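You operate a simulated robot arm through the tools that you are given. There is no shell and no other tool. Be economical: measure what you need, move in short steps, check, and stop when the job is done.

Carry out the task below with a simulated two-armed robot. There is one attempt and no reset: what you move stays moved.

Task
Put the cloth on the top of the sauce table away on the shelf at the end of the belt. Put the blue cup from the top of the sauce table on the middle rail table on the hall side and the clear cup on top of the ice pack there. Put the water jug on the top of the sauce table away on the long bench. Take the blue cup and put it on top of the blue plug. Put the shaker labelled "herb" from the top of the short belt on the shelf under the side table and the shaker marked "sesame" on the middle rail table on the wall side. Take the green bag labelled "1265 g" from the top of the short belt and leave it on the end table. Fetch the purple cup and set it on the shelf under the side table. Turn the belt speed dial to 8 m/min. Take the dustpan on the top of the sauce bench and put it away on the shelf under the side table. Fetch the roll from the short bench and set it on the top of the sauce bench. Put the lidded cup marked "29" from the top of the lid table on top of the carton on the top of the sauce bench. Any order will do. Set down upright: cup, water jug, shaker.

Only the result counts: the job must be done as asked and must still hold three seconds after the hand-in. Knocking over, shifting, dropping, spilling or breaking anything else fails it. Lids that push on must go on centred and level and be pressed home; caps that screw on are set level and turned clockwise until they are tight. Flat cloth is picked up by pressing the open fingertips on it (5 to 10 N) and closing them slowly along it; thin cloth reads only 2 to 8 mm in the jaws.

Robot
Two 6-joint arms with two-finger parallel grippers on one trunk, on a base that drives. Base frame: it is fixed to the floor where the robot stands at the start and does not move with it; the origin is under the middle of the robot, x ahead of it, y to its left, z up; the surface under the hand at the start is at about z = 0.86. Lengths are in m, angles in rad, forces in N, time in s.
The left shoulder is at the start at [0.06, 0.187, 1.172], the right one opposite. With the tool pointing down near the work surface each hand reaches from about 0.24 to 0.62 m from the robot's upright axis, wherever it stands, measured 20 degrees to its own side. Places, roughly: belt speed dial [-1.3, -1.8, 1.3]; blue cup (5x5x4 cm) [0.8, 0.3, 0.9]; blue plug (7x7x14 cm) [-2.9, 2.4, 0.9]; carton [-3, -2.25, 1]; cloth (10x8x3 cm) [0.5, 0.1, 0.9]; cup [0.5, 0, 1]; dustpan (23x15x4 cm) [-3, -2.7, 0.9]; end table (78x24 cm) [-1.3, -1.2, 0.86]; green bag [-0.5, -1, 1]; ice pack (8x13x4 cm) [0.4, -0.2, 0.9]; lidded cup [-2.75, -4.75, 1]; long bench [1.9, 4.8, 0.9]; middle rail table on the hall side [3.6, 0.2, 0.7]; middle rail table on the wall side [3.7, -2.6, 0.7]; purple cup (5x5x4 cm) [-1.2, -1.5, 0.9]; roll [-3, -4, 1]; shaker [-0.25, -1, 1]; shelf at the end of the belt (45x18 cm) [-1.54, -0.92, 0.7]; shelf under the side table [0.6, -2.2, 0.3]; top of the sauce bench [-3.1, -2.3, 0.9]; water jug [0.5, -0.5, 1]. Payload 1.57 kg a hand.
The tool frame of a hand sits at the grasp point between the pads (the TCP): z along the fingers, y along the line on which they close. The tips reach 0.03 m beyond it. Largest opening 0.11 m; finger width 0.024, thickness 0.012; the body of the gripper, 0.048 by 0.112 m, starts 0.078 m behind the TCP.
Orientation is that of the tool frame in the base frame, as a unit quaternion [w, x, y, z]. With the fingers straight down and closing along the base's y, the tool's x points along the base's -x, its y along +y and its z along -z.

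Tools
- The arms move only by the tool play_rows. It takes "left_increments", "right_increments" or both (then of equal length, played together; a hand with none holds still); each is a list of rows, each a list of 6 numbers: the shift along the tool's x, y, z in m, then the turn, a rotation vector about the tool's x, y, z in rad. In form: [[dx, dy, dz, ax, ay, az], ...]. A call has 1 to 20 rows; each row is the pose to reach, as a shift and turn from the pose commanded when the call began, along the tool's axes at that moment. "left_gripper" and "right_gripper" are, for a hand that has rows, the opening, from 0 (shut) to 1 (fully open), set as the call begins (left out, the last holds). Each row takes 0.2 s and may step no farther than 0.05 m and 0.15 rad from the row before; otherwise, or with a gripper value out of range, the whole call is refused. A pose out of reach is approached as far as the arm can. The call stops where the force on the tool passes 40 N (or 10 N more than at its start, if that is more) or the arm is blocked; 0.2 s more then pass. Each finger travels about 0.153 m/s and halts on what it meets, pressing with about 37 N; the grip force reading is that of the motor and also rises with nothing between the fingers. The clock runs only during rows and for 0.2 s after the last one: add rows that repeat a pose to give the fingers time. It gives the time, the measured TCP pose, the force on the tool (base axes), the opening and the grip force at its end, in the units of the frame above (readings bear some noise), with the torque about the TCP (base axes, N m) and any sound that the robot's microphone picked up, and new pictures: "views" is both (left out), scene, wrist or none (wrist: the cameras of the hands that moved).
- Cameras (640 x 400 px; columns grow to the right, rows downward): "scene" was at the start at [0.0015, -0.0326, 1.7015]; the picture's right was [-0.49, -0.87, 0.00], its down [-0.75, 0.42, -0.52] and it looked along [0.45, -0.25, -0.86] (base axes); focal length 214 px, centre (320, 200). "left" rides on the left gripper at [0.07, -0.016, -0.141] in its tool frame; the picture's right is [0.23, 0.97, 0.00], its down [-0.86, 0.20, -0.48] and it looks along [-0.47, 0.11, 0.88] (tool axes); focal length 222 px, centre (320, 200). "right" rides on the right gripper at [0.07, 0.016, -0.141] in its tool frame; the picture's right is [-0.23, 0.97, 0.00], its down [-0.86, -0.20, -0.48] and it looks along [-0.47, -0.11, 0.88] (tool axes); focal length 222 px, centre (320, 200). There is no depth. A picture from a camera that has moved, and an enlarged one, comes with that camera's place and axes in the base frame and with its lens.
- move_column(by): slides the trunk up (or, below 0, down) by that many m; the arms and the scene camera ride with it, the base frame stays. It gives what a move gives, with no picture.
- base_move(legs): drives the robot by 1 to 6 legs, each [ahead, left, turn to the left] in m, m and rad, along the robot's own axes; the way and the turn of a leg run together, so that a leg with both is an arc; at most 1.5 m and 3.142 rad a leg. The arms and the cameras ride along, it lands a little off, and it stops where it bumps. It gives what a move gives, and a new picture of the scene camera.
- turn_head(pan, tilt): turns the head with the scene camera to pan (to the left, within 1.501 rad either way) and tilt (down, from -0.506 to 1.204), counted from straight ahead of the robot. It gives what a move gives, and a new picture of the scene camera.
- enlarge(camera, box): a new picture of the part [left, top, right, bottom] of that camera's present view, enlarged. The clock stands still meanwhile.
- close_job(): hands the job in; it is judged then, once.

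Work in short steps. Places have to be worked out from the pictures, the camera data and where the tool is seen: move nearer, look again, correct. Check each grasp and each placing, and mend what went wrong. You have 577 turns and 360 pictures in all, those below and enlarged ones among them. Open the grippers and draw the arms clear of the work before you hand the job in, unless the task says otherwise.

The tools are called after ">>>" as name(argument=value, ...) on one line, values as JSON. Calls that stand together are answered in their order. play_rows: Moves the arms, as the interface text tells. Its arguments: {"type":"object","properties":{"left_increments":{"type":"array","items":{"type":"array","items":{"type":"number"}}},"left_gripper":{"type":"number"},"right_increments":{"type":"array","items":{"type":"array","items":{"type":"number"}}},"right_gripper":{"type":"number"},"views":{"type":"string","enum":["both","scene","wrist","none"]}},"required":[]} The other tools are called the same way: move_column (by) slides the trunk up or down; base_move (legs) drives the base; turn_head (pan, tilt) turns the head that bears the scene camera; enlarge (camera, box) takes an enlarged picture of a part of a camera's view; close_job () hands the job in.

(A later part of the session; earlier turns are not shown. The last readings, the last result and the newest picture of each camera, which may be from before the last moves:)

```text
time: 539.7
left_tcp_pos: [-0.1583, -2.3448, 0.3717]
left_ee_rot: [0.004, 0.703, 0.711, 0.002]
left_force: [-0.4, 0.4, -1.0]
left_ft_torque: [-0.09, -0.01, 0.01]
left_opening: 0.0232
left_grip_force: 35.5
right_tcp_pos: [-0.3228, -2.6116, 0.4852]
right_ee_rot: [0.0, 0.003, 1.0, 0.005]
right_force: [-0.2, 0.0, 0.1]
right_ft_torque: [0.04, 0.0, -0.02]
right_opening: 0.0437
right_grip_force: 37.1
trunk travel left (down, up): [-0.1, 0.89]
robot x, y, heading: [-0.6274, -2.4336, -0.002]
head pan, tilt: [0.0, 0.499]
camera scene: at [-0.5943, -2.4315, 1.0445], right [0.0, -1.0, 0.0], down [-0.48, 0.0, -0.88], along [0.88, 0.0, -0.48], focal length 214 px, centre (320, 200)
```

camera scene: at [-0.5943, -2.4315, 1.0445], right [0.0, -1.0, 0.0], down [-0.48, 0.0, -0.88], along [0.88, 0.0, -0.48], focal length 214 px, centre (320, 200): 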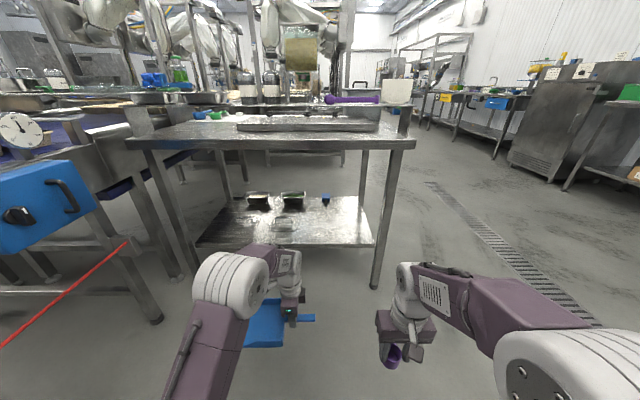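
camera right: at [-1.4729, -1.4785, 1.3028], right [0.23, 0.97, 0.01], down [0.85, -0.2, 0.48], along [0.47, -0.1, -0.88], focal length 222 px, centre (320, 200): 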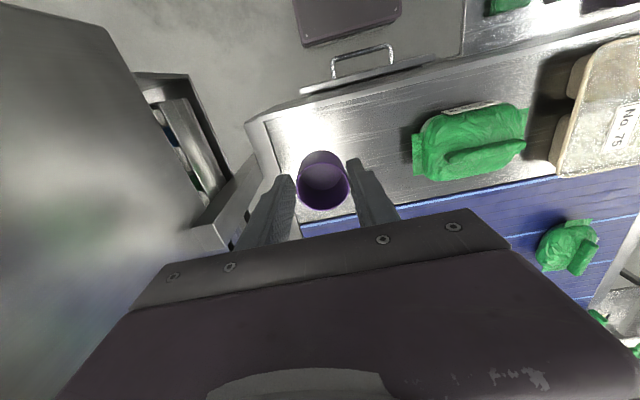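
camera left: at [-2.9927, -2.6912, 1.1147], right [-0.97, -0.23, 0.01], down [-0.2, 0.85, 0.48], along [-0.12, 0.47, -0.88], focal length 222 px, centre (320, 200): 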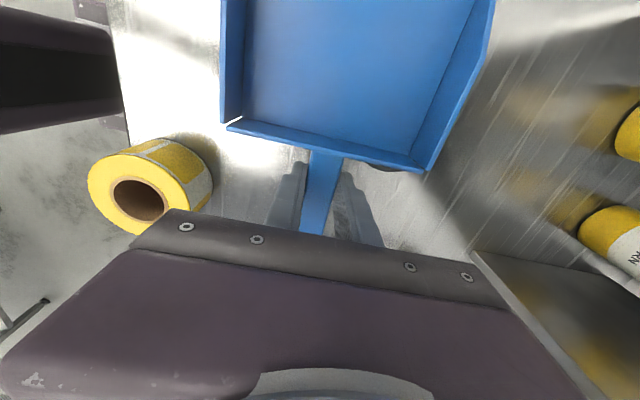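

Good view: shelf front edge x≈0.27, free up to x≈0.65, opening z 0.32–0.82. Raise the left hand 3 cm and drive ahead 0.45.

>>> play_rows(left_increments=[[0, 0, -0.03, 0, 0, 0]], views="none")

>>> base_move(legs=[[0.44, 0.03, 0]])

>>> turn_head(pan=0.0, tilt=0.75)

```text
time: 540.1
left_tcp_pos: [-0.1574, -2.3447, 0.4003]
left_ee_rot: [0.002, 0.703, 0.712, 0.001]
left_force: [-0.5, -0.6, -1.1]
left_ft_torque: [-0.1, -0.01, 0.01]
left_opening: 0.0232
left_grip_force: 35.7
right_tcp_pos: [-0.322, -2.6114, 0.4847]
right_ee_rot: [0.0, 0.002, 1.0, 0.004]
right_force: [0.4, -0.8, 0.1]
right_ft_torque: [0.0, -0.04, 0.02]
right_opening: 0.0439
right_grip_force: 37.2
trunk travel left (down, up): [-0.1, 0.89]
robot x, y, heading: [-0.6281, -2.4315, -0.003]
head pan, tilt: [0.0, 0.499]
```

```text
time: 542.7
left_tcp_pos: [0.2746, -2.3151, 0.4005]
left_ee_rot: [0.002, 0.703, 0.711, 0.002]
left_force: [-0.4, 0.5, -0.3]
left_ft_torque: [-0.03, -0.05, 0.02]
left_opening: 0.0232
left_grip_force: 35.2
right_tcp_pos: [0.1106, -2.5835, 0.4841]
right_ee_rot: [-0.001, 0.003, 1.0, 0.005]
right_force: [0.4, -1.1, -0.5]
right_ft_torque: [-0.02, -0.01, -0.01]
right_opening: 0.0439
right_grip_force: 37.3
trunk travel left (down, up): [-0.1, 0.89]
robot x, y, heading: [-0.197, -2.4057, -0.004]
head pan, tilt: [0.0, 0.499]
camera scene: at [-0.1612, -2.4028, 1.0445], right [0.0, -1.0, 0.0], down [-0.48, 0.0, -0.88], along [0.88, 0.0, -0.48], focal length 214 px, centre (320, 200)
```

scene: 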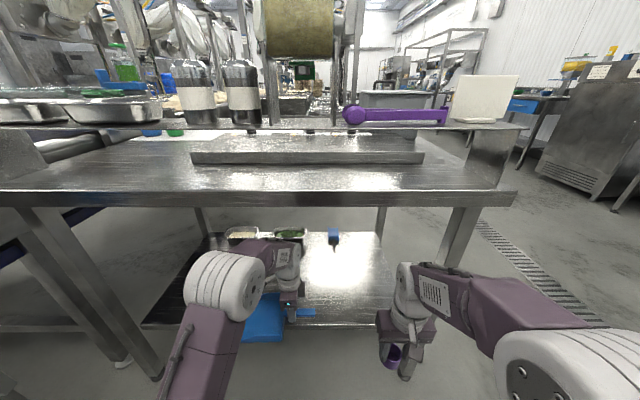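

```text
time: 543.5
left_tcp_pos: [0.2749, -2.3162, 0.401]
left_ee_rot: [0.004, 0.703, 0.711, 0.002]
left_force: [0.5, -0.1, -0.5]
left_ft_torque: [-0.1, 0.04, 0.01]
left_opening: 0.0232
left_grip_force: 35.7
right_tcp_pos: [0.1116, -2.5838, 0.4842]
right_ee_rot: [0.001, 0.003, 1.0, 0.005]
right_force: [0.6, -0.3, -0.8]
right_ft_torque: [-0.02, 0.02, -0.01]
right_opening: 0.0441
right_grip_force: 36.3
trunk travel left (down, up): [-0.1, 0.89]
robot x, y, heading: [-0.1962, -2.4053, -0.007]
head pan, tilt: [0.0, 0.75]
camera scene: at [-0.1693, -2.4028, 1.0226], right [0.0, -1.0, 0.0], down [-0.68, 0.0, -0.73], along [0.73, 0.0, -0.68], focal length 214 px, centre (320, 200)
```

scene: 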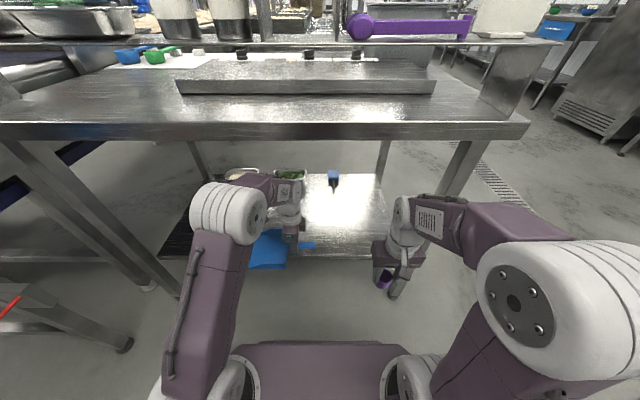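

Extend the left arm 0.13 m under the table top.

>>> play_rows(left_increments=[[0, 0.035, 0, 0, 0, 0], [0, 0.07, 0, 0, 0, 0], [0, 0.105, 0.0, 0, 0, 0], [0, 0.135, 0.01, 0, 0, 0]], views="both")

```text
time: 544.5
left_tcp_pos: [0.3953, -2.311, 0.3885]
left_ee_rot: [0.001, 0.703, 0.711, 0.001]
left_force: [-0.3, 0.6, -1.1]
left_ft_torque: [-0.06, -0.02, 0.01]
left_opening: 0.0231
left_grip_force: 34.8
left hand out of reach, approached as far as the arm can: row 4
right_tcp_pos: [0.1106, -2.5839, 0.4848]
right_ee_rot: [0.001, 0.004, 1.0, 0.005]
right_force: [0.3, -1.1, -0.1]
right_ft_torque: [0.0, -0.02, -0.01]
right_opening: 0.0438
right_grip_force: 37.3
trunk travel left (down, up): [-0.1, 0.89]
robot x, y, heading: [-0.1936, -2.4042, -0.005]
head pan, tilt: [0.0, 0.75]
camera scene: at [-0.1697, -2.4028, 1.0226], right [0.0, -1.0, 0.0], down [-0.68, 0.0, -0.73], along [0.73, 0.0, -0.68], focal length 214 px, centre (320, 200)
camera left: at [0.3771, -2.2418, 0.5308], right [0.97, 0.24, 0.0], down [0.21, -0.85, 0.48], along [0.12, -0.47, -0.88], focal length 222 px, centre (320, 200)
```

scene: 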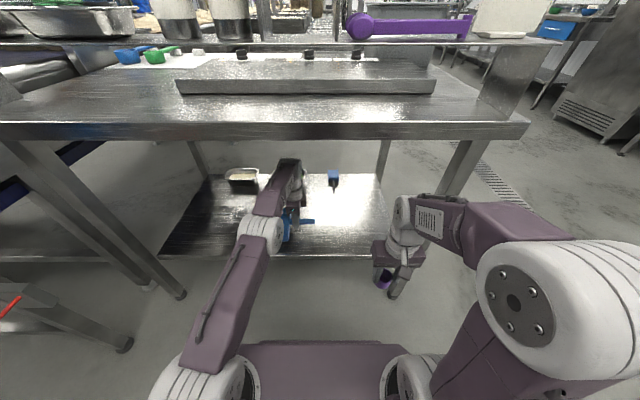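
left: 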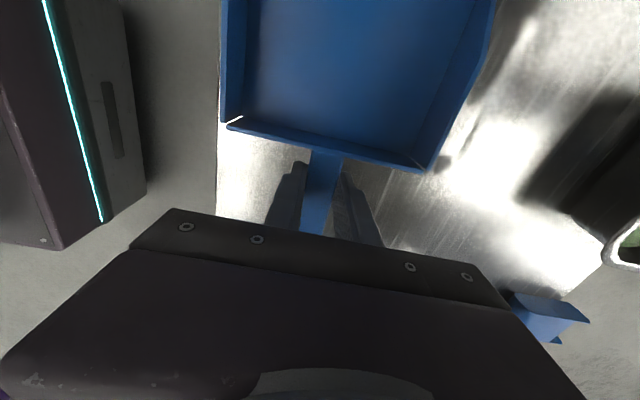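

The front rim is ~3 cm inside the shelf edge; drive 6 cm further for margin, then lower.

>>> base_move(legs=[[0.06, 0, 0]])

>>> play_rows(left_increments=[[0, 0, 0.015, 0, 0, 0], [0, 0, 0.03, 0, 0, 0], [0, 0, 0.036, 0, 0, 0], [0, 0, 0.04, 0, 0, 0], [0, 0, 0.044, 0, 0, 0], [0, 0, 0.048, 0, 0, 0], [0, 0, 0.052, 0, 0, 0]], views="wrist")

```text
time: 545.5
left_tcp_pos: [0.4572, -2.3125, 0.3906]
left_ee_rot: [0.003, 0.703, 0.712, 0.001]
left_force: [0.4, -0.4, -0.1]
left_ft_torque: [-0.08, -0.03, -0.02]
left_opening: 0.0233
left_grip_force: 35.0
right_tcp_pos: [0.1704, -2.5837, 0.4838]
right_ee_rot: [0.001, 0.004, 1.0, 0.006]
right_force: [-0.4, -0.7, 0.3]
right_ft_torque: [0.0, 0.01, 0.03]
right_opening: 0.0437
right_grip_force: 37.0
trunk travel left (down, up): [-0.1, 0.89]
robot x, y, heading: [-0.1364, -2.4036, -0.004]
head pan, tilt: [0.0, 0.75]
camera scene: at [-0.109, -2.4029, 1.0225], right [0.0, -1.0, 0.0], down [-0.68, 0.0, -0.73], along [0.73, 0.0, -0.68], focal length 214 px, centre (320, 200)
```

scene: 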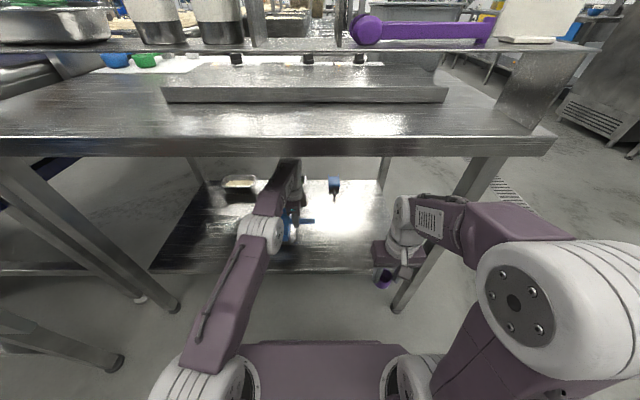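

```text
time: 547.1
left_tcp_pos: [0.4578, -2.3128, 0.3459]
left_ee_rot: [0.007, 0.704, 0.711, 0.003]
left_force: [-2.5, -1.5, 17.7]
left_ft_torque: [-0.57, 0.12, -0.26]
left_opening: 0.0251
left_grip_force: 36.7
right_tcp_pos: [0.1699, -2.5831, 0.4841]
right_ee_rot: [0.002, 0.004, 1.0, 0.005]
right_force: [0.5, -0.5, 0.4]
right_ft_torque: [0.02, 0.02, -0.03]
right_opening: 0.0438
right_grip_force: 36.4
trunk travel left (down, up): [-0.1, 0.89]
robot x, y, heading: [-0.1339, -2.4014, -0.004]
head pan, tilt: [0.0, 0.75]
stopped in row 7 (left hand): the force on the tool passed its limit at 42 N (the readings are from after the stop); the commanded pose is now the measured one
camera left: at [0.4374, -2.2433, 0.4852], right [0.97, 0.24, 0.01], down [0.2, -0.85, 0.49], along [0.13, -0.47, -0.87], focal length 222 px, centre (320, 200)
```

left: 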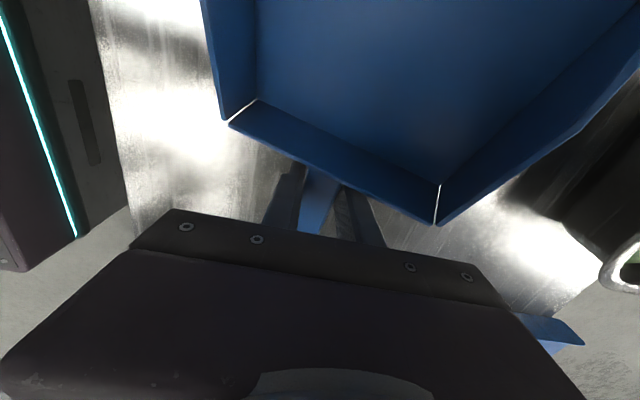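

Contact with the shelf; ease a little and release.

>>> play_rows(left_increments=[[0, 0, -0.003, 0, 0, 0], [0, 0, -0.003, 0, 0, 0]], views="none")

>>> play_rows(left_increments=[[0, 0, 0, 0, 0, 0], [0, 0, 0, 0, 0, 0], [0, 0, 0, 0, 0, 0]], left_gripper=0.6, views="wrist")

```text
time: 547.7
left_tcp_pos: [0.4553, -2.3141, 0.3438]
left_ee_rot: [0.005, 0.703, 0.711, 0.003]
left_force: [1.4, -1.0, 7.1]
left_ft_torque: [-0.18, -0.17, 0.08]
left_opening: 0.0253
left_grip_force: 37.5
right_tcp_pos: [0.1716, -2.5839, 0.4853]
right_ee_rot: [0.001, 0.004, 1.0, 0.005]
right_force: [0.1, -0.4, -0.9]
right_ft_torque: [-0.01, 0.01, 0.02]
right_opening: 0.0437
right_grip_force: 36.9
trunk travel left (down, up): [-0.1, 0.89]
robot x, y, heading: [-0.1341, -2.4021, -0.007]
head pan, tilt: [0.0, 0.75]
```

```text
time: 548.5
left_tcp_pos: [0.4562, -2.3132, 0.3438]
left_ee_rot: [0.004, 0.703, 0.711, 0.002]
left_force: [0.5, -0.3, 0.4]
left_ft_torque: [-0.02, -0.01, -0.02]
left_opening: 0.066
left_grip_force: 0.1
right_tcp_pos: [0.171, -2.5835, 0.4834]
right_ee_rot: [0.0, 0.004, 1.0, 0.005]
right_force: [0.9, 0.4, -0.7]
right_ft_torque: [0.02, -0.01, -0.01]
right_opening: 0.0436
right_grip_force: 36.6
trunk travel left (down, up): [-0.1, 0.89]
robot x, y, heading: [-0.1341, -2.403, 0.001]
head pan, tilt: [0.0, 0.75]
camera left: at [0.4372, -2.2427, 0.485], right [0.97, 0.24, 0.01], down [0.2, -0.85, 0.48], along [0.12, -0.47, -0.88], focal length 222 px, centre (320, 200)
```

left: 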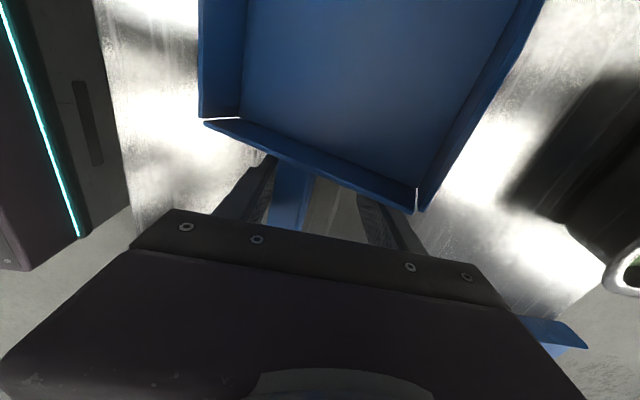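

Flat on the shelf. Rise and withdraw the left hand, keeping under the table top.

>>> play_rows(left_increments=[[0, 0, -0.03, 0, 0, 0], [0, 0, -0.065, 0, 0, 0], [0, -0.04, -0.09, 0, 0, 0], [0, -0.08, -0.09, 0, 0, 0], [0, -0.12, -0.09, 0, 0, 0], [0, -0.16, -0.09, 0, 0, 0], [0, -0.2, -0.09, 0, 0, 0], [0, -0.24, -0.09, 0, 0, 0]], views="both")

```text
time: 550.3
left_tcp_pos: [0.2137, -2.3173, 0.4334]
left_ee_rot: [0.005, 0.704, 0.711, 0.002]
left_force: [-0.6, 0.6, 0.4]
left_ft_torque: [-0.01, 0.0, 0.0]
left_opening: 0.066
left_grip_force: 0.0
left hand out of reach, approached as far as the arm can: row 2
right_tcp_pos: [0.1707, -2.583, 0.4853]
right_ee_rot: [0.0, 0.004, 1.0, 0.005]
right_force: [0.4, -0.3, -0.8]
right_ft_torque: [-0.01, 0.02, 0.01]
right_opening: 0.0441
right_grip_force: 37.1
trunk travel left (down, up): [-0.1, 0.89]
robot x, y, heading: [-0.1322, -2.4046, -0.004]
head pan, tilt: [0.0, 0.75]
camera scene: at [-0.1092, -2.403, 1.0225], right [0.0, -1.0, 0.0], down [-0.68, 0.0, -0.73], along [0.73, 0.0, -0.68], focal length 214 px, centre (320, 200)
camera left: at [0.1949, -2.2462, 0.5747], right [0.97, 0.24, 0.01], down [0.2, -0.85, 0.48], along [0.12, -0.47, -0.88], focal length 222 px, centre (320, 200)
```

scene: 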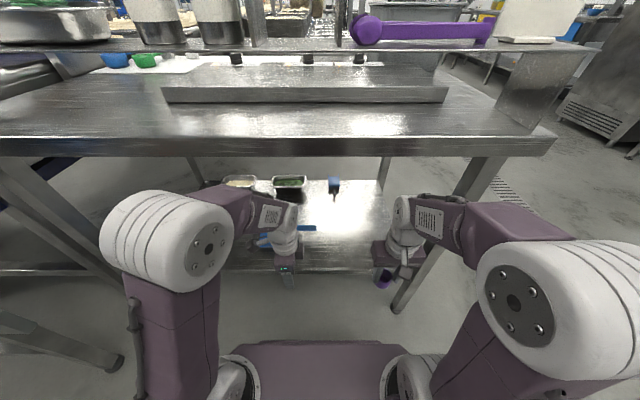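
left: 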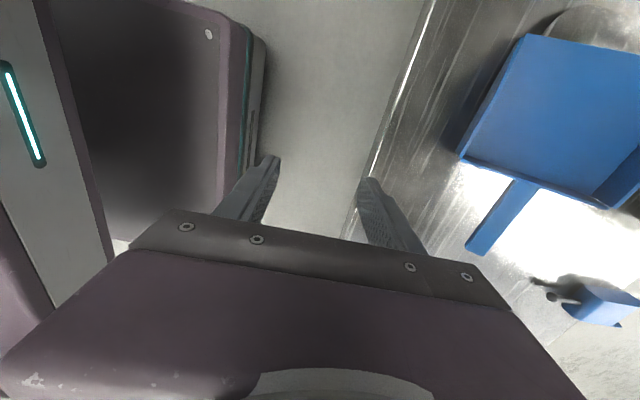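

Dustpan rests well on the shelf. Now the purple cup with the right hand to ≈[0.38,-2.50].

>>> play_rows(right_increments=[[0, 0.02, 0.03, 0, 0, 0], [-0.02, 0.05, 0.055, 0, 0, 0], [-0.06, 0.08, 0.055, 0, 0, 0], [-0.1, 0.083, 0.055, 0, 0, 0], [-0.14, 0.083, 0.055, 0, 0, 0], [-0.18, 0.083, 0.055, 0, 0, 0], [-0.21, 0.083, 0.055, 0, 0, 0]], views="both")

```text
time: 551.9
left_tcp_pos: [0.214, -2.3168, 0.4336]
left_ee_rot: [0.004, 0.703, 0.711, 0.002]
left_force: [0.1, 0.0, -0.3]
left_ft_torque: [0.02, 0.03, 0.0]
left_opening: 0.0661
left_grip_force: 0.1
right_tcp_pos: [0.3836, -2.5015, 0.4312]
right_ee_rot: [0.001, 0.003, 1.0, 0.005]
right_force: [0.2, -0.8, -0.8]
right_ft_torque: [0.0, 0.01, 0.0]
right_opening: 0.0439
right_grip_force: 36.7
trunk travel left (down, up): [-0.1, 0.89]
robot x, y, heading: [-0.1348, -2.4028, -0.001]
head pan, tilt: [0.0, 0.75]
camera scene: at [-0.1091, -2.403, 1.0225], right [0.0, -1.0, 0.0], down [-0.68, 0.0, -0.73], along [0.73, 0.0, -0.68], focal length 214 px, centre (320, 200)
camera right: at [0.3149, -2.4866, 0.5736], right [0.23, 0.97, 0.01], down [0.85, -0.21, 0.48], along [0.46, -0.1, -0.88], focal length 222 px, centre (320, 200)
```

scene: 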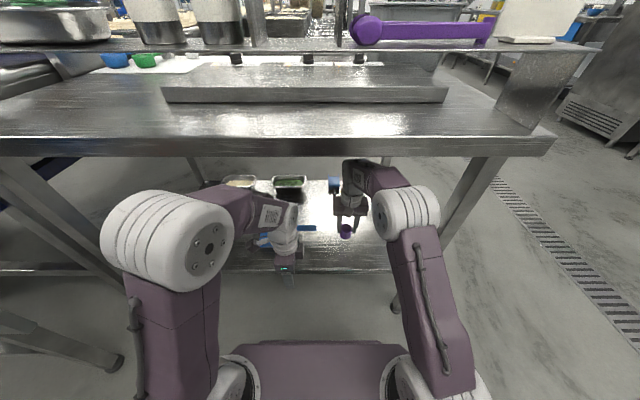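
right: 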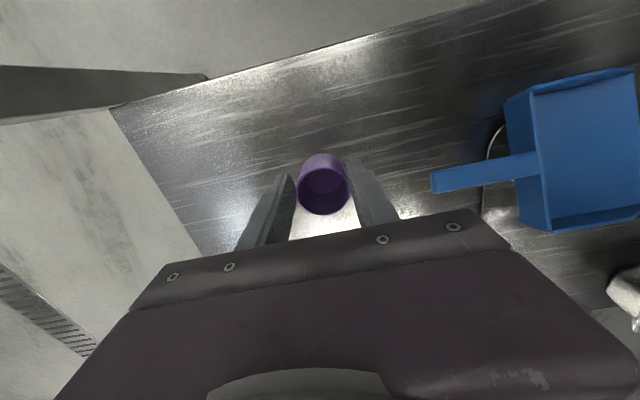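

>>> enlarge(camera="right", box=[400, 40, 640, 320])

```text
1.43 times, centred on (520, 180) of right
camera zoom: at [0.3149, -2.4866, 0.5736], right [0.23, 0.97, 0.01], down [0.85, -0.21, 0.48], along [0.46, -0.1, -0.88], focal length 317 px, centre (34, 229)
```

zoom: 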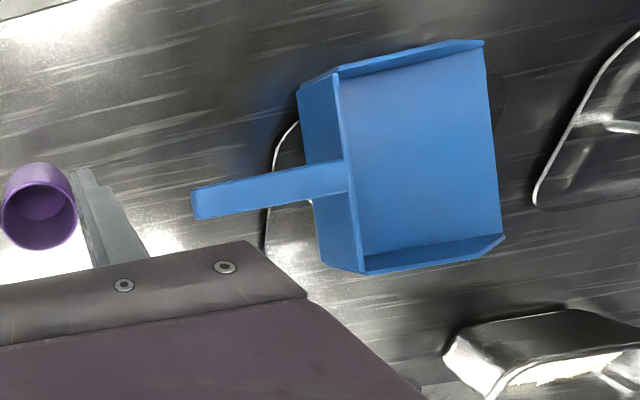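

A clear tray seems to lie under the dustpan. Inspect the shelf closely before placing the cup.

>>> enlarge(camera="right", box=[110, 20, 440, 230])

>>> enlarge(camera="scene", box=[180, 160, 400, 280])

```text
1.90 times, centred on (275, 125) of right
camera zoom: at [0.3149, -2.4866, 0.5736], right [0.23, 0.97, 0.01], down [0.85, -0.21, 0.48], along [0.46, -0.1, -0.88], focal length 423 px, centre (406, 343)
```

zoom: 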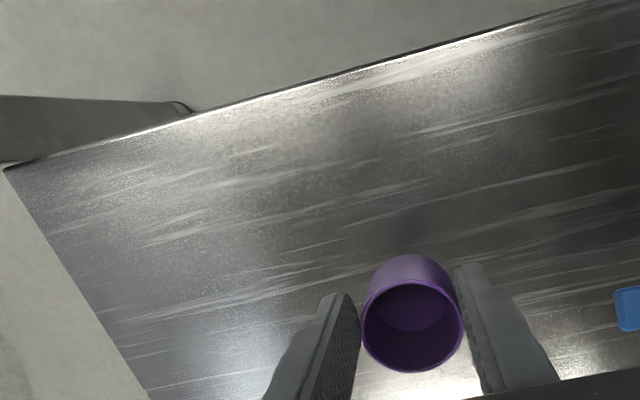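

```text
2.91 times, centred on (290, 220) of scene
camera zoom: at [-0.1091, -2.403, 1.0225], right [0.0, -1.0, 0.0], down [-0.68, 0.0, -0.73], along [0.73, 0.0, -0.68], focal length 624 px, centre (407, 142)
```

zoom: 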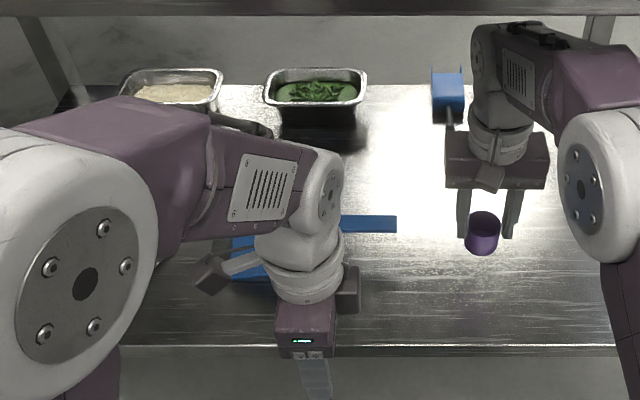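

The front right area is free. Place the cup at ≈[0.36,-2.58].

>>> play_rows(right_increments=[[0.012, -0.04, 0.0, 0, 0, 0], [0.024, -0.078, 0.02, 0, 0, 0], [0.024, -0.078, 0.05, 0, 0, 0], [0.024, -0.078, 0.07, 0, 0, 0], [0.024, -0.078, 0.077, 0, 0, 0], [0.024, -0.078, 0.081, 0, 0, 0]], views="none")

>>> play_rows(right_increments=[[0, 0, 0.003, 0, 0, 0], [0, 0, 0.006, 0, 0, 0]], views="wrist")

```text
time: 553.3
left_tcp_pos: [0.2145, -2.3163, 0.4356]
left_ee_rot: [0.006, 0.703, 0.711, 0.003]
left_force: [-0.6, 0.4, 1.3]
left_ft_torque: [-0.03, -0.01, 0.02]
left_opening: 0.0663
left_grip_force: 0.0
right_tcp_pos: [0.3558, -2.5789, 0.3488]
right_ee_rot: [0.004, 0.004, 1.0, 0.004]
right_force: [3.0, -3.7, 30.2]
right_ft_torque: [-0.14, -0.43, -0.04]
right_opening: 0.0438
right_grip_force: 37.2
trunk travel left (down, up): [-0.1, 0.89]
robot x, y, heading: [-0.1336, -2.4047, -0.007]
head pan, tilt: [0.0, 0.75]
```

```text
time: 553.9
left_tcp_pos: [0.212, -2.3169, 0.4343]
left_ee_rot: [0.006, 0.703, 0.711, 0.003]
left_force: [-0.9, 0.0, 0.6]
left_ft_torque: [0.02, 0.0, -0.02]
left_opening: 0.0658
left_grip_force: 0.0
right_tcp_pos: [0.3558, -2.5788, 0.3446]
right_ee_rot: [0.002, 0.004, 1.0, 0.004]
right_force: [-1.2, -1.7, 29.8]
right_ft_torque: [-0.01, -0.24, -0.03]
right_opening: 0.044
right_grip_force: 37.5
trunk travel left (down, up): [-0.1, 0.89]
robot x, y, heading: [-0.1305, -2.4033, -0.001]
head pan, tilt: [0.0, 0.75]
camera right: at [0.2868, -2.5634, 0.4877], right [0.23, 0.97, 0.01], down [0.85, -0.21, 0.48], along [0.47, -0.1, -0.88], focal length 222 px, centre (320, 200)
```

right: 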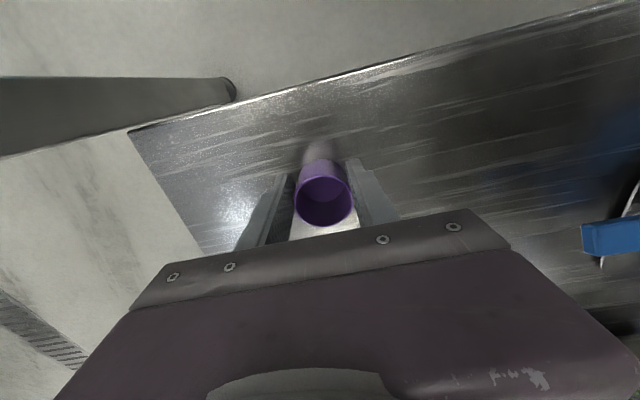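

>>> play_rows(right_increments=[[0, 0, -0.005, 0, 0, 0], [0, 0, -0.005, 0, 0, 0]], views="none")

>>> play_rows(right_increments=[[0, 0, 0, 0, 0, 0], [0, 0, 0, 0, 0, 0], [0, 0, 0, 0, 0, 0]], right_gripper=0.8, views="none")

>>> play_rows(right_increments=[[0, 0, -0.03, 0, 0, 0], [0, 0.0, -0.06, 0, 0, 0], [0, 0.02, -0.09, 0, 0, 0], [0.0, 0.06, -0.1, 0, 0, 0], [0.0, 0.1, -0.1, 0, 0, 0]], views="wrist")

```text
time: 554.5
left_tcp_pos: [0.2141, -2.3171, 0.4343]
left_ee_rot: [0.004, 0.703, 0.711, 0.001]
left_force: [0.3, 0.6, -0.3]
left_ft_torque: [-0.03, 0.01, -0.01]
left_opening: 0.0658
left_grip_force: 0.1
right_tcp_pos: [0.3567, -2.5777, 0.3486]
right_ee_rot: [-0.001, 0.004, 1.0, 0.005]
right_force: [-0.4, -0.1, -0.2]
right_ft_torque: [0.0, -0.02, 0.0]
right_opening: 0.0435
right_grip_force: 36.7
trunk travel left (down, up): [-0.1, 0.89]
robot x, y, heading: [-0.1309, -2.4012, -0.004]
head pan, tilt: [0.0, 0.75]
```

```text
time: 555.3
left_tcp_pos: [0.2161, -2.3164, 0.4346]
left_ee_rot: [0.004, 0.703, 0.711, 0.002]
left_force: [-0.2, 0.6, -0.5]
left_ft_torque: [0.01, 0.0, -0.01]
left_opening: 0.0658
left_grip_force: 0.0
right_tcp_pos: [0.3566, -2.578, 0.3495]
right_ee_rot: [0.0, 0.003, 1.0, 0.006]
right_force: [0.2, 0.4, 0.0]
right_ft_torque: [0.01, 0.02, 0.01]
right_opening: 0.0878
right_grip_force: 0.0
trunk travel left (down, up): [-0.1, 0.89]
robot x, y, heading: [-0.1314, -2.4044, -0.003]
head pan, tilt: [0.0, 0.75]
```

```text
time: 556.5
left_tcp_pos: [0.2149, -2.3162, 0.4338]
left_ee_rot: [0.004, 0.703, 0.711, 0.003]
left_force: [0.0, -0.1, 0.4]
left_ft_torque: [0.0, 0.01, 0.01]
left_opening: 0.0661
left_grip_force: 0.0
right_tcp_pos: [0.3582, -2.4778, 0.4464]
right_ee_rot: [0.0, 0.004, 1.0, 0.005]
right_force: [0.0, -0.1, -0.1]
right_ft_torque: [-0.01, 0.01, -0.05]
right_opening: 0.0878
right_grip_force: 0.1
trunk travel left (down, up): [-0.1, 0.89]
robot x, y, heading: [-0.1353, -2.405, -0.005]
head pan, tilt: [0.0, 0.75]
camera right: at [0.2893, -2.4615, 0.5897], right [0.23, 0.97, 0.01], down [0.85, -0.21, 0.48], along [0.46, -0.1, -0.88], focal length 222 px, centre (320, 200)
```

right: 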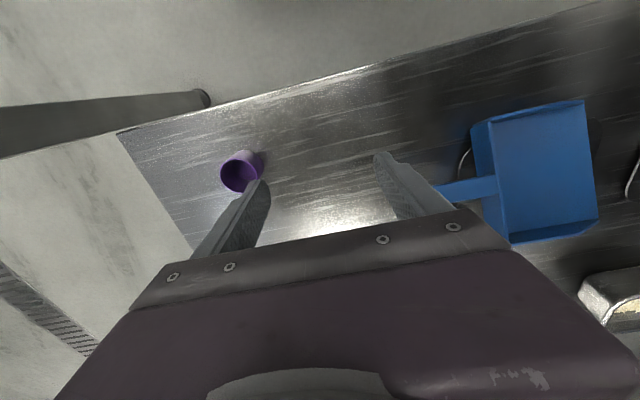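

Cup upright. Back off to view the whole shelf and check the clear trays.

>>> play_rows(right_increments=[[0.05, 0, 0, 0, 0, 0], [0.1, 0.0, 0, 0, 0, 0], [0.15, 0.0, 0, 0, 0, 0], [0.2, 0.0, 0, 0, 0, 0]], views="none")

>>> base_move(legs=[[-0.4, 0.0, 0]])

>>> turn_head(pan=0.05, tilt=0.55)

>>> enlarge(camera="scene", box=[180, 160, 420, 310])

```text
time: 557.5
left_tcp_pos: [0.2151, -2.3178, 0.4333]
left_ee_rot: [0.004, 0.703, 0.711, 0.003]
left_force: [0.2, -0.3, 0.1]
left_ft_torque: [0.02, -0.04, 0.02]
left_opening: 0.066
left_grip_force: 0.0
right_tcp_pos: [0.1558, -2.4771, 0.4479]
right_ee_rot: [0.0, 0.004, 1.0, 0.005]
right_force: [0.6, -0.5, -0.5]
right_ft_torque: [-0.02, 0.01, -0.01]
right_opening: 0.0879
right_grip_force: 0.1
trunk travel left (down, up): [-0.1, 0.89]
robot x, y, heading: [-0.1353, -2.4037, -0.001]
head pan, tilt: [0.0, 0.75]
```

```text
time: 560.0
left_tcp_pos: [-0.1833, -2.3155, 0.4335]
left_ee_rot: [0.004, 0.701, 0.713, 0.003]
left_force: [-0.4, -0.1, -0.7]
left_ft_torque: [0.01, 0.01, 0.0]
left_opening: 0.0659
left_grip_force: 0.1
right_tcp_pos: [-0.2396, -2.4748, 0.4468]
right_ee_rot: [0.0, 0.0, 1.0, 0.006]
right_force: [-0.3, -0.5, 0.0]
right_ft_torque: [0.0, 0.01, 0.03]
right_opening: 0.0883
right_grip_force: 0.1
trunk travel left (down, up): [-0.1, 0.89]
robot x, y, heading: [-0.5299, -2.4023, -0.0]
head pan, tilt: [0.0, 0.75]
camera scene: at [-0.5059, -2.4029, 1.0226], right [0.0, -1.0, 0.0], down [-0.68, 0.0, -0.73], along [0.73, 0.0, -0.68], focal length 214 px, centre (320, 200)
```

scene: 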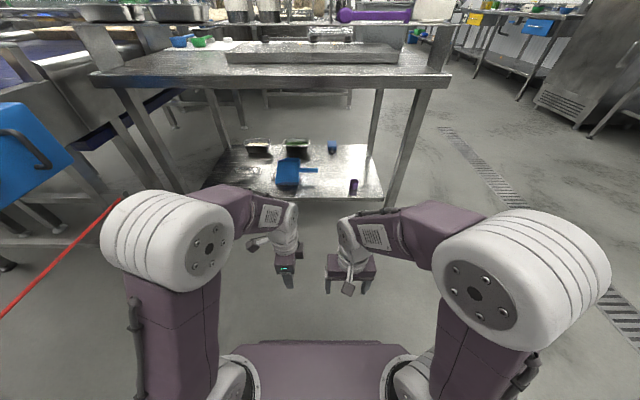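

```text
time: 560.7
left_tcp_pos: [-0.183, -2.3153, 0.4326]
left_ee_rot: [0.004, 0.701, 0.713, 0.003]
left_force: [0.5, -0.2, -0.2]
left_ft_torque: [0.0, -0.01, 0.0]
left_opening: 0.0661
left_grip_force: 0.0
right_tcp_pos: [-0.2396, -2.4757, 0.4486]
right_ee_rot: [0.0, 0.0, 1.0, 0.005]
right_force: [0.7, 0.0, -0.9]
right_ft_torque: [0.0, -0.03, -0.01]
right_opening: 0.0881
right_grip_force: 0.0
trunk travel left (down, up): [-0.1, 0.89]
robot x, y, heading: [-0.5304, -2.4001, -0.001]
head pan, tilt: [0.051, 0.55]
camera scene: at [-0.4992, -2.3983, 1.0399], right [0.05, -1.0, 0.0], down [-0.52, -0.03, -0.85], along [0.85, 0.05, -0.52], focal length 214 px, centre (320, 200)
```

scene: 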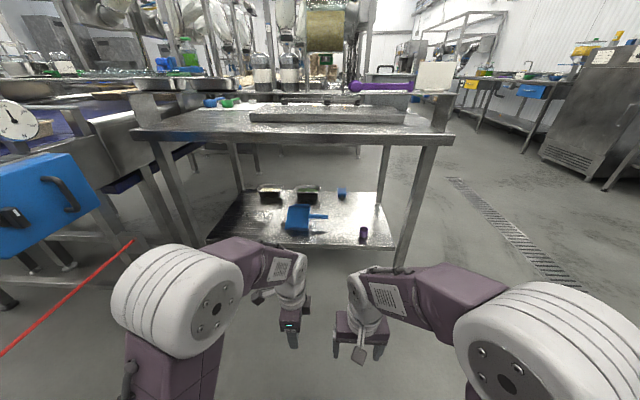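

```text
2.67 times, centred on (300, 235) of scene
camera zoom: at [-0.4992, -2.3983, 1.0399], right [0.05, -1.0, 0.0], down [-0.52, -0.03, -0.85], along [0.85, 0.05, -0.52], focal length 572 px, centre (373, 107)
```

zoom: 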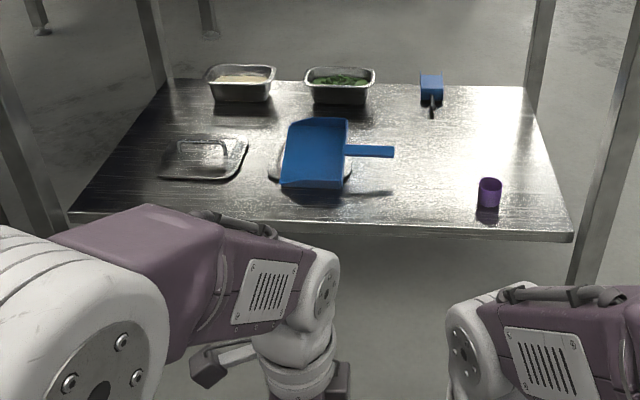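

A metal lid with a handle lies under the dustpan; it must be moved to the free right part of the shelf. Drive back in and re-grip its handle.

>>> base_move(legs=[[0.34, 0.0, 0]])

>>> play_rows(left_increments=[[0, 0.04, -0.01, 0, 0, 0], [0, 0.08, -0.02, 0, 0, 0], [0, 0.12, -0.02, 0, 0, 0], [0, 0.16, -0.02, 0, 0, 0], [0, 0.19, -0.02, 0, 0, 0]], views="wrist")

```text
time: 562.9
left_tcp_pos: [0.1611, -2.3183, 0.4338]
left_ee_rot: [0.004, 0.703, 0.711, 0.003]
left_force: [-0.5, -0.1, 0.4]
left_ft_torque: [0.02, -0.02, 0.01]
left_opening: 0.0659
left_grip_force: 0.1
right_tcp_pos: [0.1018, -2.4764, 0.4493]
right_ee_rot: [0.0, 0.005, 1.0, 0.006]
right_force: [0.1, 0.8, -0.3]
right_ft_torque: [-0.02, 0.02, -0.02]
right_opening: 0.0879
right_grip_force: 0.1
trunk travel left (down, up): [-0.1, 0.89]
robot x, y, heading: [-0.1859, -2.4044, -0.004]
head pan, tilt: [0.051, 0.55]
camera scene: at [-0.1566, -2.3986, 1.0399], right [0.05, -1.0, 0.0], down [-0.52, -0.02, -0.85], along [0.85, 0.04, -0.52], focal length 214 px, centre (320, 200)
```

scene: 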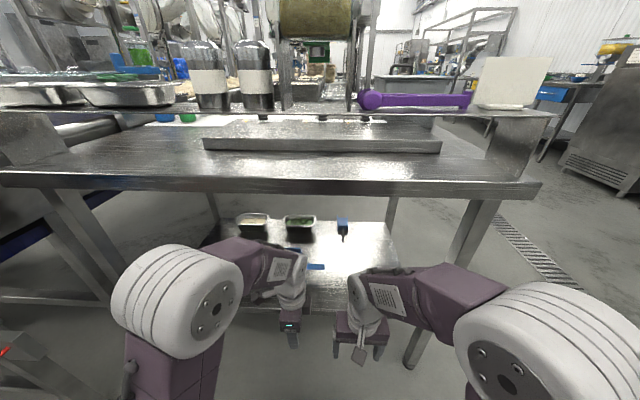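

```text
time: 564.1
left_tcp_pos: [0.352, -2.3179, 0.4562]
left_ee_rot: [0.003, 0.704, 0.71, 0.001]
left_force: [0.3, 0.0, 0.1]
left_ft_torque: [0.0, 0.01, -0.04]
left_opening: 0.0659
left_grip_force: 0.0
right_tcp_pos: [0.1021, -2.4768, 0.4484]
right_ee_rot: [0.0, 0.003, 1.0, 0.005]
right_force: [0.0, -0.5, -0.1]
right_ft_torque: [-0.05, -0.02, -0.02]
right_opening: 0.0881
right_grip_force: 0.1
trunk travel left (down, up): [-0.1, 0.89]
robot x, y, heading: [-0.1929, -2.4045, -0.003]
head pan, tilt: [0.051, 0.55]
camera left: at [0.3319, -2.2476, 0.597], right [0.97, 0.24, 0.01], down [0.2, -0.85, 0.48], along [0.12, -0.47, -0.88], focal length 222 px, centre (320, 200)
```

left: 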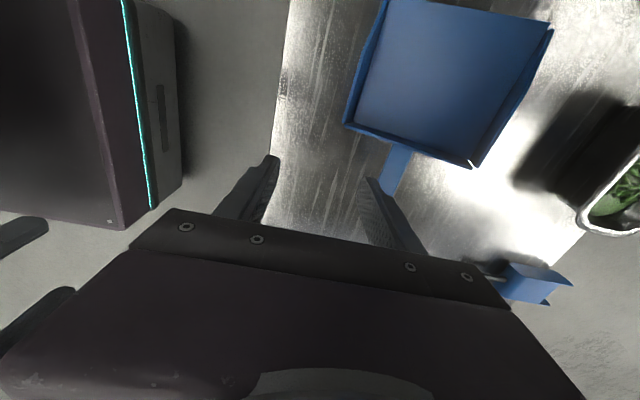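

Handle at ≈[0.44,-2.32]. Drive 6 cm ahead and position over it.

>>> base_move(legs=[[0.06, 0.0, 0]])

>>> play_rows(left_increments=[[-0.01, 0.015, 0.015, 0, 0, 0], [-0.01, 0.028, 0.03, 0, 0, 0]], views="wrist")

>>> enlarge(camera="left", box=[200, 90, 440, 240])

```text
time: 565.1
left_tcp_pos: [0.4134, -2.3195, 0.4564]
left_ee_rot: [0.004, 0.705, 0.709, 0.002]
left_force: [0.7, -0.5, 0.5]
left_ft_torque: [0.02, -0.01, 0.01]
left_opening: 0.066
left_grip_force: 0.1
right_tcp_pos: [0.1644, -2.4789, 0.4485]
right_ee_rot: [0.001, 0.005, 1.0, 0.006]
right_force: [0.1, -0.8, 0.1]
right_ft_torque: [0.01, -0.01, -0.03]
right_opening: 0.0879
right_grip_force: 0.2
trunk travel left (down, up): [-0.1, 0.89]
robot x, y, heading: [-0.1221, -2.405, -0.009]
head pan, tilt: [0.051, 0.55]
camera scene: at [-0.0936, -2.399, 1.0399], right [0.04, -1.0, 0.0], down [-0.52, -0.02, -0.85], along [0.85, 0.04, -0.52], focal length 214 px, centre (320, 200)
```

scene: 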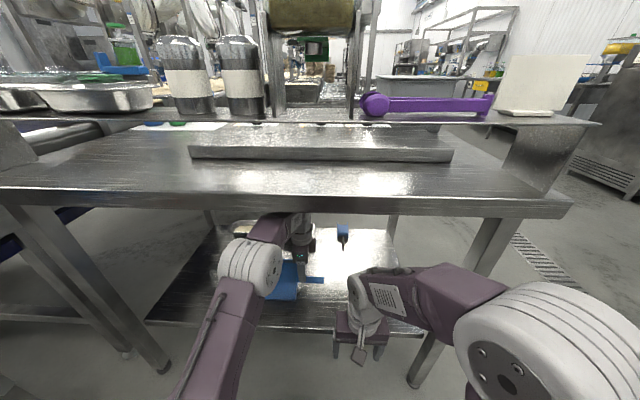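

```text
time: 565.7
left_tcp_pos: [0.4424, -2.33, 0.4266]
left_ee_rot: [0.004, 0.704, 0.71, 0.002]
left_force: [-0.2, 0.0, 0.3]
left_ft_torque: [-0.01, -0.05, -0.03]
left_opening: 0.0658
left_grip_force: 0.1
right_tcp_pos: [0.1652, -2.4782, 0.4481]
right_ee_rot: [0.0, 0.005, 1.0, 0.005]
right_force: [-0.9, -0.3, -1.4]
right_ft_torque: [0.0, 0.0, 0.02]
right_opening: 0.088
right_grip_force: 0.1
trunk travel left (down, up): [-0.1, 0.89]
robot x, y, heading: [-0.1299, -2.4064, -0.002]
head pan, tilt: [0.051, 0.55]
camera left: at [0.4235, -2.2595, 0.5678], right [0.97, 0.23, 0.01], down [0.2, -0.85, 0.48], along [0.12, -0.47, -0.88], focal length 222 px, centre (320, 200)
```

left: 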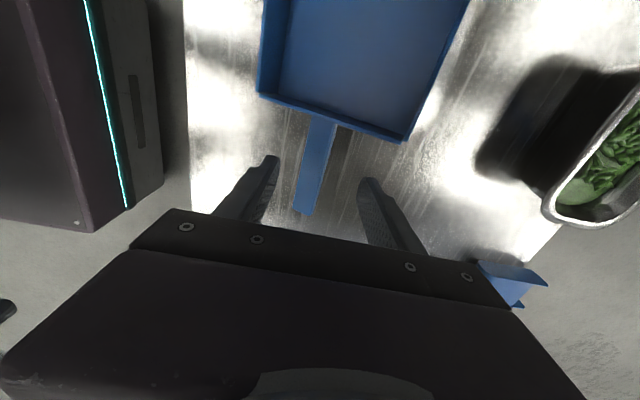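

```text
2.67 times, centred on (320, 165) of left
camera zoom: at [0.4235, -2.2595, 0.5678], right [0.97, 0.23, 0.01], down [0.2, -0.85, 0.48], along [0.12, -0.47, -0.88], focal length 592 px, centre (320, 293)
```

zoom: 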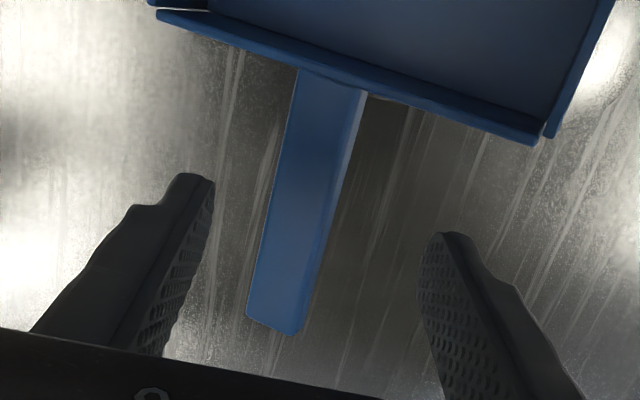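

Move 1.5 cm toward the pan, descend and grip the handle, then lift straight up.

>>> play_rows(left_increments=[[0.015, -0.004, 0.03, 0, 0, 0], [0.015, -0.004, 0.055, 0, 0, 0], [0.015, -0.004, 0.065, 0, 0, 0]], views="none")

>>> play_rows(left_increments=[[0, 0, 0, 0, 0, 0], [0, 0, 0, 0, 0, 0], [0, 0, 0, 0, 0, 0], [0, 0, -0.02, 0, 0, 0], [0, 0, -0.045, 0, 0, 0], [0, 0, -0.07, 0, 0, 0]], left_gripper=0, views="both")

```text
time: 566.5
left_tcp_pos: [0.4394, -2.316, 0.3613]
left_ee_rot: [0.004, 0.705, 0.709, 0.002]
left_force: [0.1, -0.4, -0.1]
left_ft_torque: [0.02, 0.0, 0.01]
left_opening: 0.0659
left_grip_force: 0.0
right_tcp_pos: [0.1641, -2.477, 0.4485]
right_ee_rot: [0.0, 0.005, 1.0, 0.005]
right_force: [-0.3, -0.1, 0.0]
right_ft_torque: [0.02, 0.02, 0.0]
right_opening: 0.0879
right_grip_force: 0.1
trunk travel left (down, up): [-0.1, 0.89]
robot x, y, heading: [-0.1259, -2.4005, -0.011]
head pan, tilt: [0.051, 0.55]
```

```text
time: 567.9
left_tcp_pos: [0.439, -2.3163, 0.4289]
left_ee_rot: [0.005, 0.704, 0.71, 0.002]
left_force: [0.4, -0.3, -1.5]
left_ft_torque: [-0.05, -0.25, -0.47]
left_opening: 0.0224
left_grip_force: 34.8
right_tcp_pos: [0.1655, -2.479, 0.4491]
right_ee_rot: [0.001, 0.005, 1.0, 0.005]
right_force: [-1.0, -0.5, -0.3]
right_ft_torque: [-0.02, 0.01, 0.01]
right_opening: 0.0882
right_grip_force: 0.1
trunk travel left (down, up): [-0.1, 0.89]
robot x, y, heading: [-0.1258, -2.4023, -0.007]
head pan, tilt: [0.051, 0.55]
camera scene: at [-0.0935, -2.399, 1.0399], right [0.04, -1.0, 0.0], down [-0.52, -0.02, -0.85], along [0.85, 0.04, -0.52], focal length 214 px, centre (320, 200)
camera left: at [0.4196, -2.2459, 0.5705], right [0.97, 0.23, 0.01], down [0.2, -0.85, 0.48], along [0.12, -0.47, -0.88], focal length 222 px, centre (320, 200)
```

scene: 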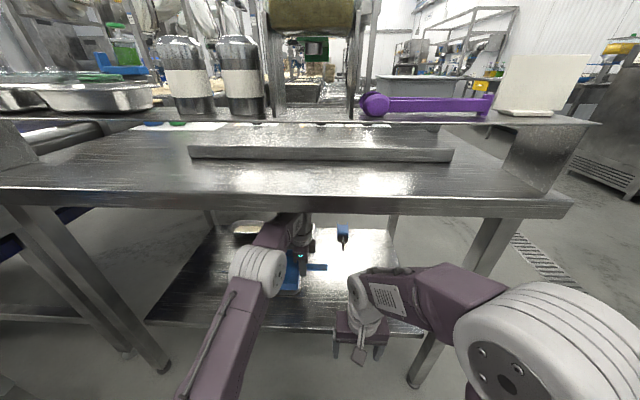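
left: 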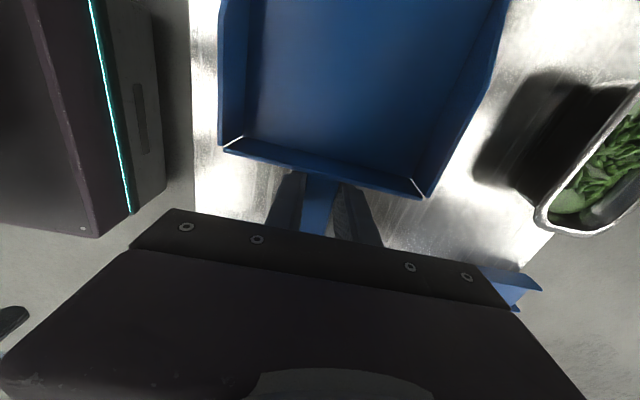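

Some odd torque; lift a bit more and check.

>>> play_rows(left_increments=[[0, 0, -0.02, 0, 0, 0], [0, 0, -0.035, 0, 0, 0], [0, 0, -0.035, 0, 0, 0]], views="none")

>>> enlarge(camera="scene", box=[140, 190, 420, 340])

```text
time: 568.7
left_tcp_pos: [0.4372, -2.3139, 0.4656]
left_ee_rot: [0.005, 0.704, 0.71, 0.002]
left_force: [-0.4, -1.2, -1.4]
left_ft_torque: [-0.05, 0.01, 0.0]
left_opening: 0.0233
left_grip_force: 35.8
right_tcp_pos: [0.1651, -2.4787, 0.4484]
right_ee_rot: [0.0, 0.005, 1.0, 0.005]
right_force: [0.4, -0.6, -0.3]
right_ft_torque: [-0.01, 0.01, 0.0]
right_opening: 0.0878
right_grip_force: 0.0
trunk travel left (down, up): [-0.1, 0.89]
robot x, y, heading: [-0.1237, -2.4018, -0.013]
head pan, tilt: [0.051, 0.55]
```

```text
2.29 times, centred on (280, 265) of scene
camera zoom: at [-0.0935, -2.399, 1.0399], right [0.04, -1.0, 0.0], down [-0.52, -0.02, -0.85], along [0.85, 0.04, -0.52], focal length 490 px, centre (411, 51)
```

zoom: 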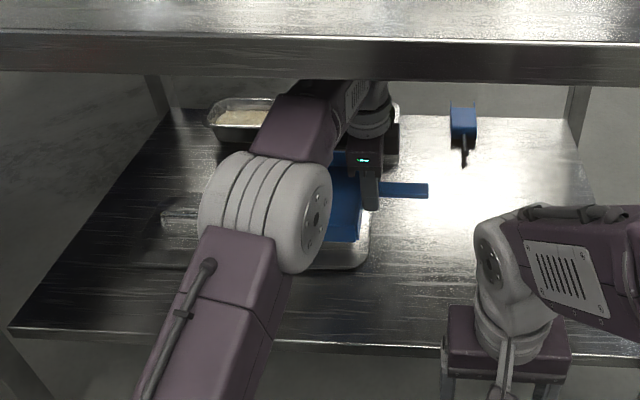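

Free. Retract the right hand slightly, then sidestep right 0.24 m with the dustpan.

>>> play_rows(right_increments=[[0.03, 0.02, -0.02, 0, 0, 0], [0.06, 0.04, -0.04, 0, 0, 0]], views="none")

>>> base_move(legs=[[0.0, -0.24, 0.005]])

>>> enlarge(camera="left", box=[0, 0, 640, 400])

```text
time: 569.3
left_tcp_pos: [0.4376, -2.3155, 0.466]
left_ee_rot: [0.005, 0.705, 0.709, 0.002]
left_force: [0.3, -0.3, -1.2]
left_ft_torque: [-0.04, 0.01, -0.01]
left_opening: 0.0234
left_grip_force: 35.6
right_tcp_pos: [0.1056, -2.4395, 0.4885]
right_ee_rot: [0.0, 0.005, 1.0, 0.005]
right_force: [-0.2, 0.1, -0.5]
right_ft_torque: [-0.01, 0.03, -0.02]
right_opening: 0.0881
right_grip_force: 0.1
trunk travel left (down, up): [-0.1, 0.89]
robot x, y, heading: [-0.124, -2.4069, -0.013]
head pan, tilt: [0.051, 0.55]
```

```text
time: 571.1
left_tcp_pos: [0.4355, -2.5508, 0.4656]
left_ee_rot: [0.005, 0.703, 0.711, 0.002]
left_force: [-0.1, -0.1, -1.5]
left_ft_torque: [-0.04, 0.02, 0.0]
left_opening: 0.0231
left_grip_force: 35.9
right_tcp_pos: [0.1056, -2.6745, 0.4882]
right_ee_rot: [0.0, 0.003, 1.0, 0.005]
right_force: [-0.7, -0.4, -0.3]
right_ft_torque: [0.02, -0.04, 0.05]
right_opening: 0.0881
right_grip_force: 0.1
trunk travel left (down, up): [-0.1, 0.89]
robot x, y, heading: [-0.1265, -2.6349, 0.003]
head pan, tilt: [0.051, 0.55]
camera scene: at [-0.0944, -2.6356, 1.0399], right [0.05, -1.0, 0.0], down [-0.52, -0.03, -0.85], along [0.85, 0.04, -0.52], focal length 214 px, centre (320, 200)
```

scene: 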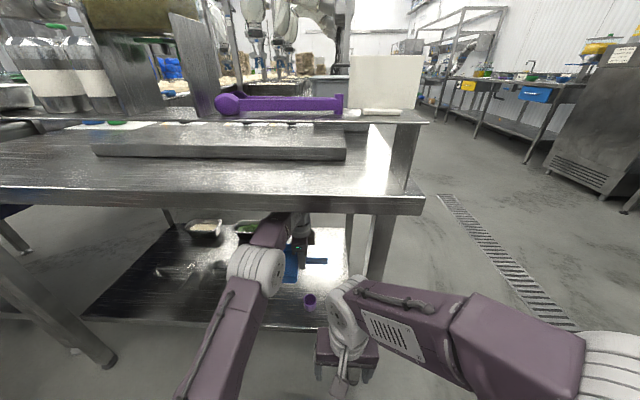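

```text
1.00 times, centred on (320, 200) of left (not enlarged: the box is as wide or as high as the picture)
camera zoom: at [0.4168, -2.4782, 0.6066], right [0.97, 0.24, 0.01], down [0.2, -0.85, 0.48], along [0.12, -0.47, -0.88], focal length 222 px, centre (320, 200)
```

zoom: 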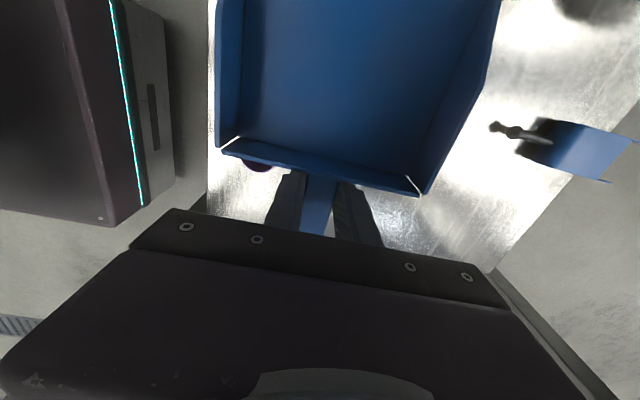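

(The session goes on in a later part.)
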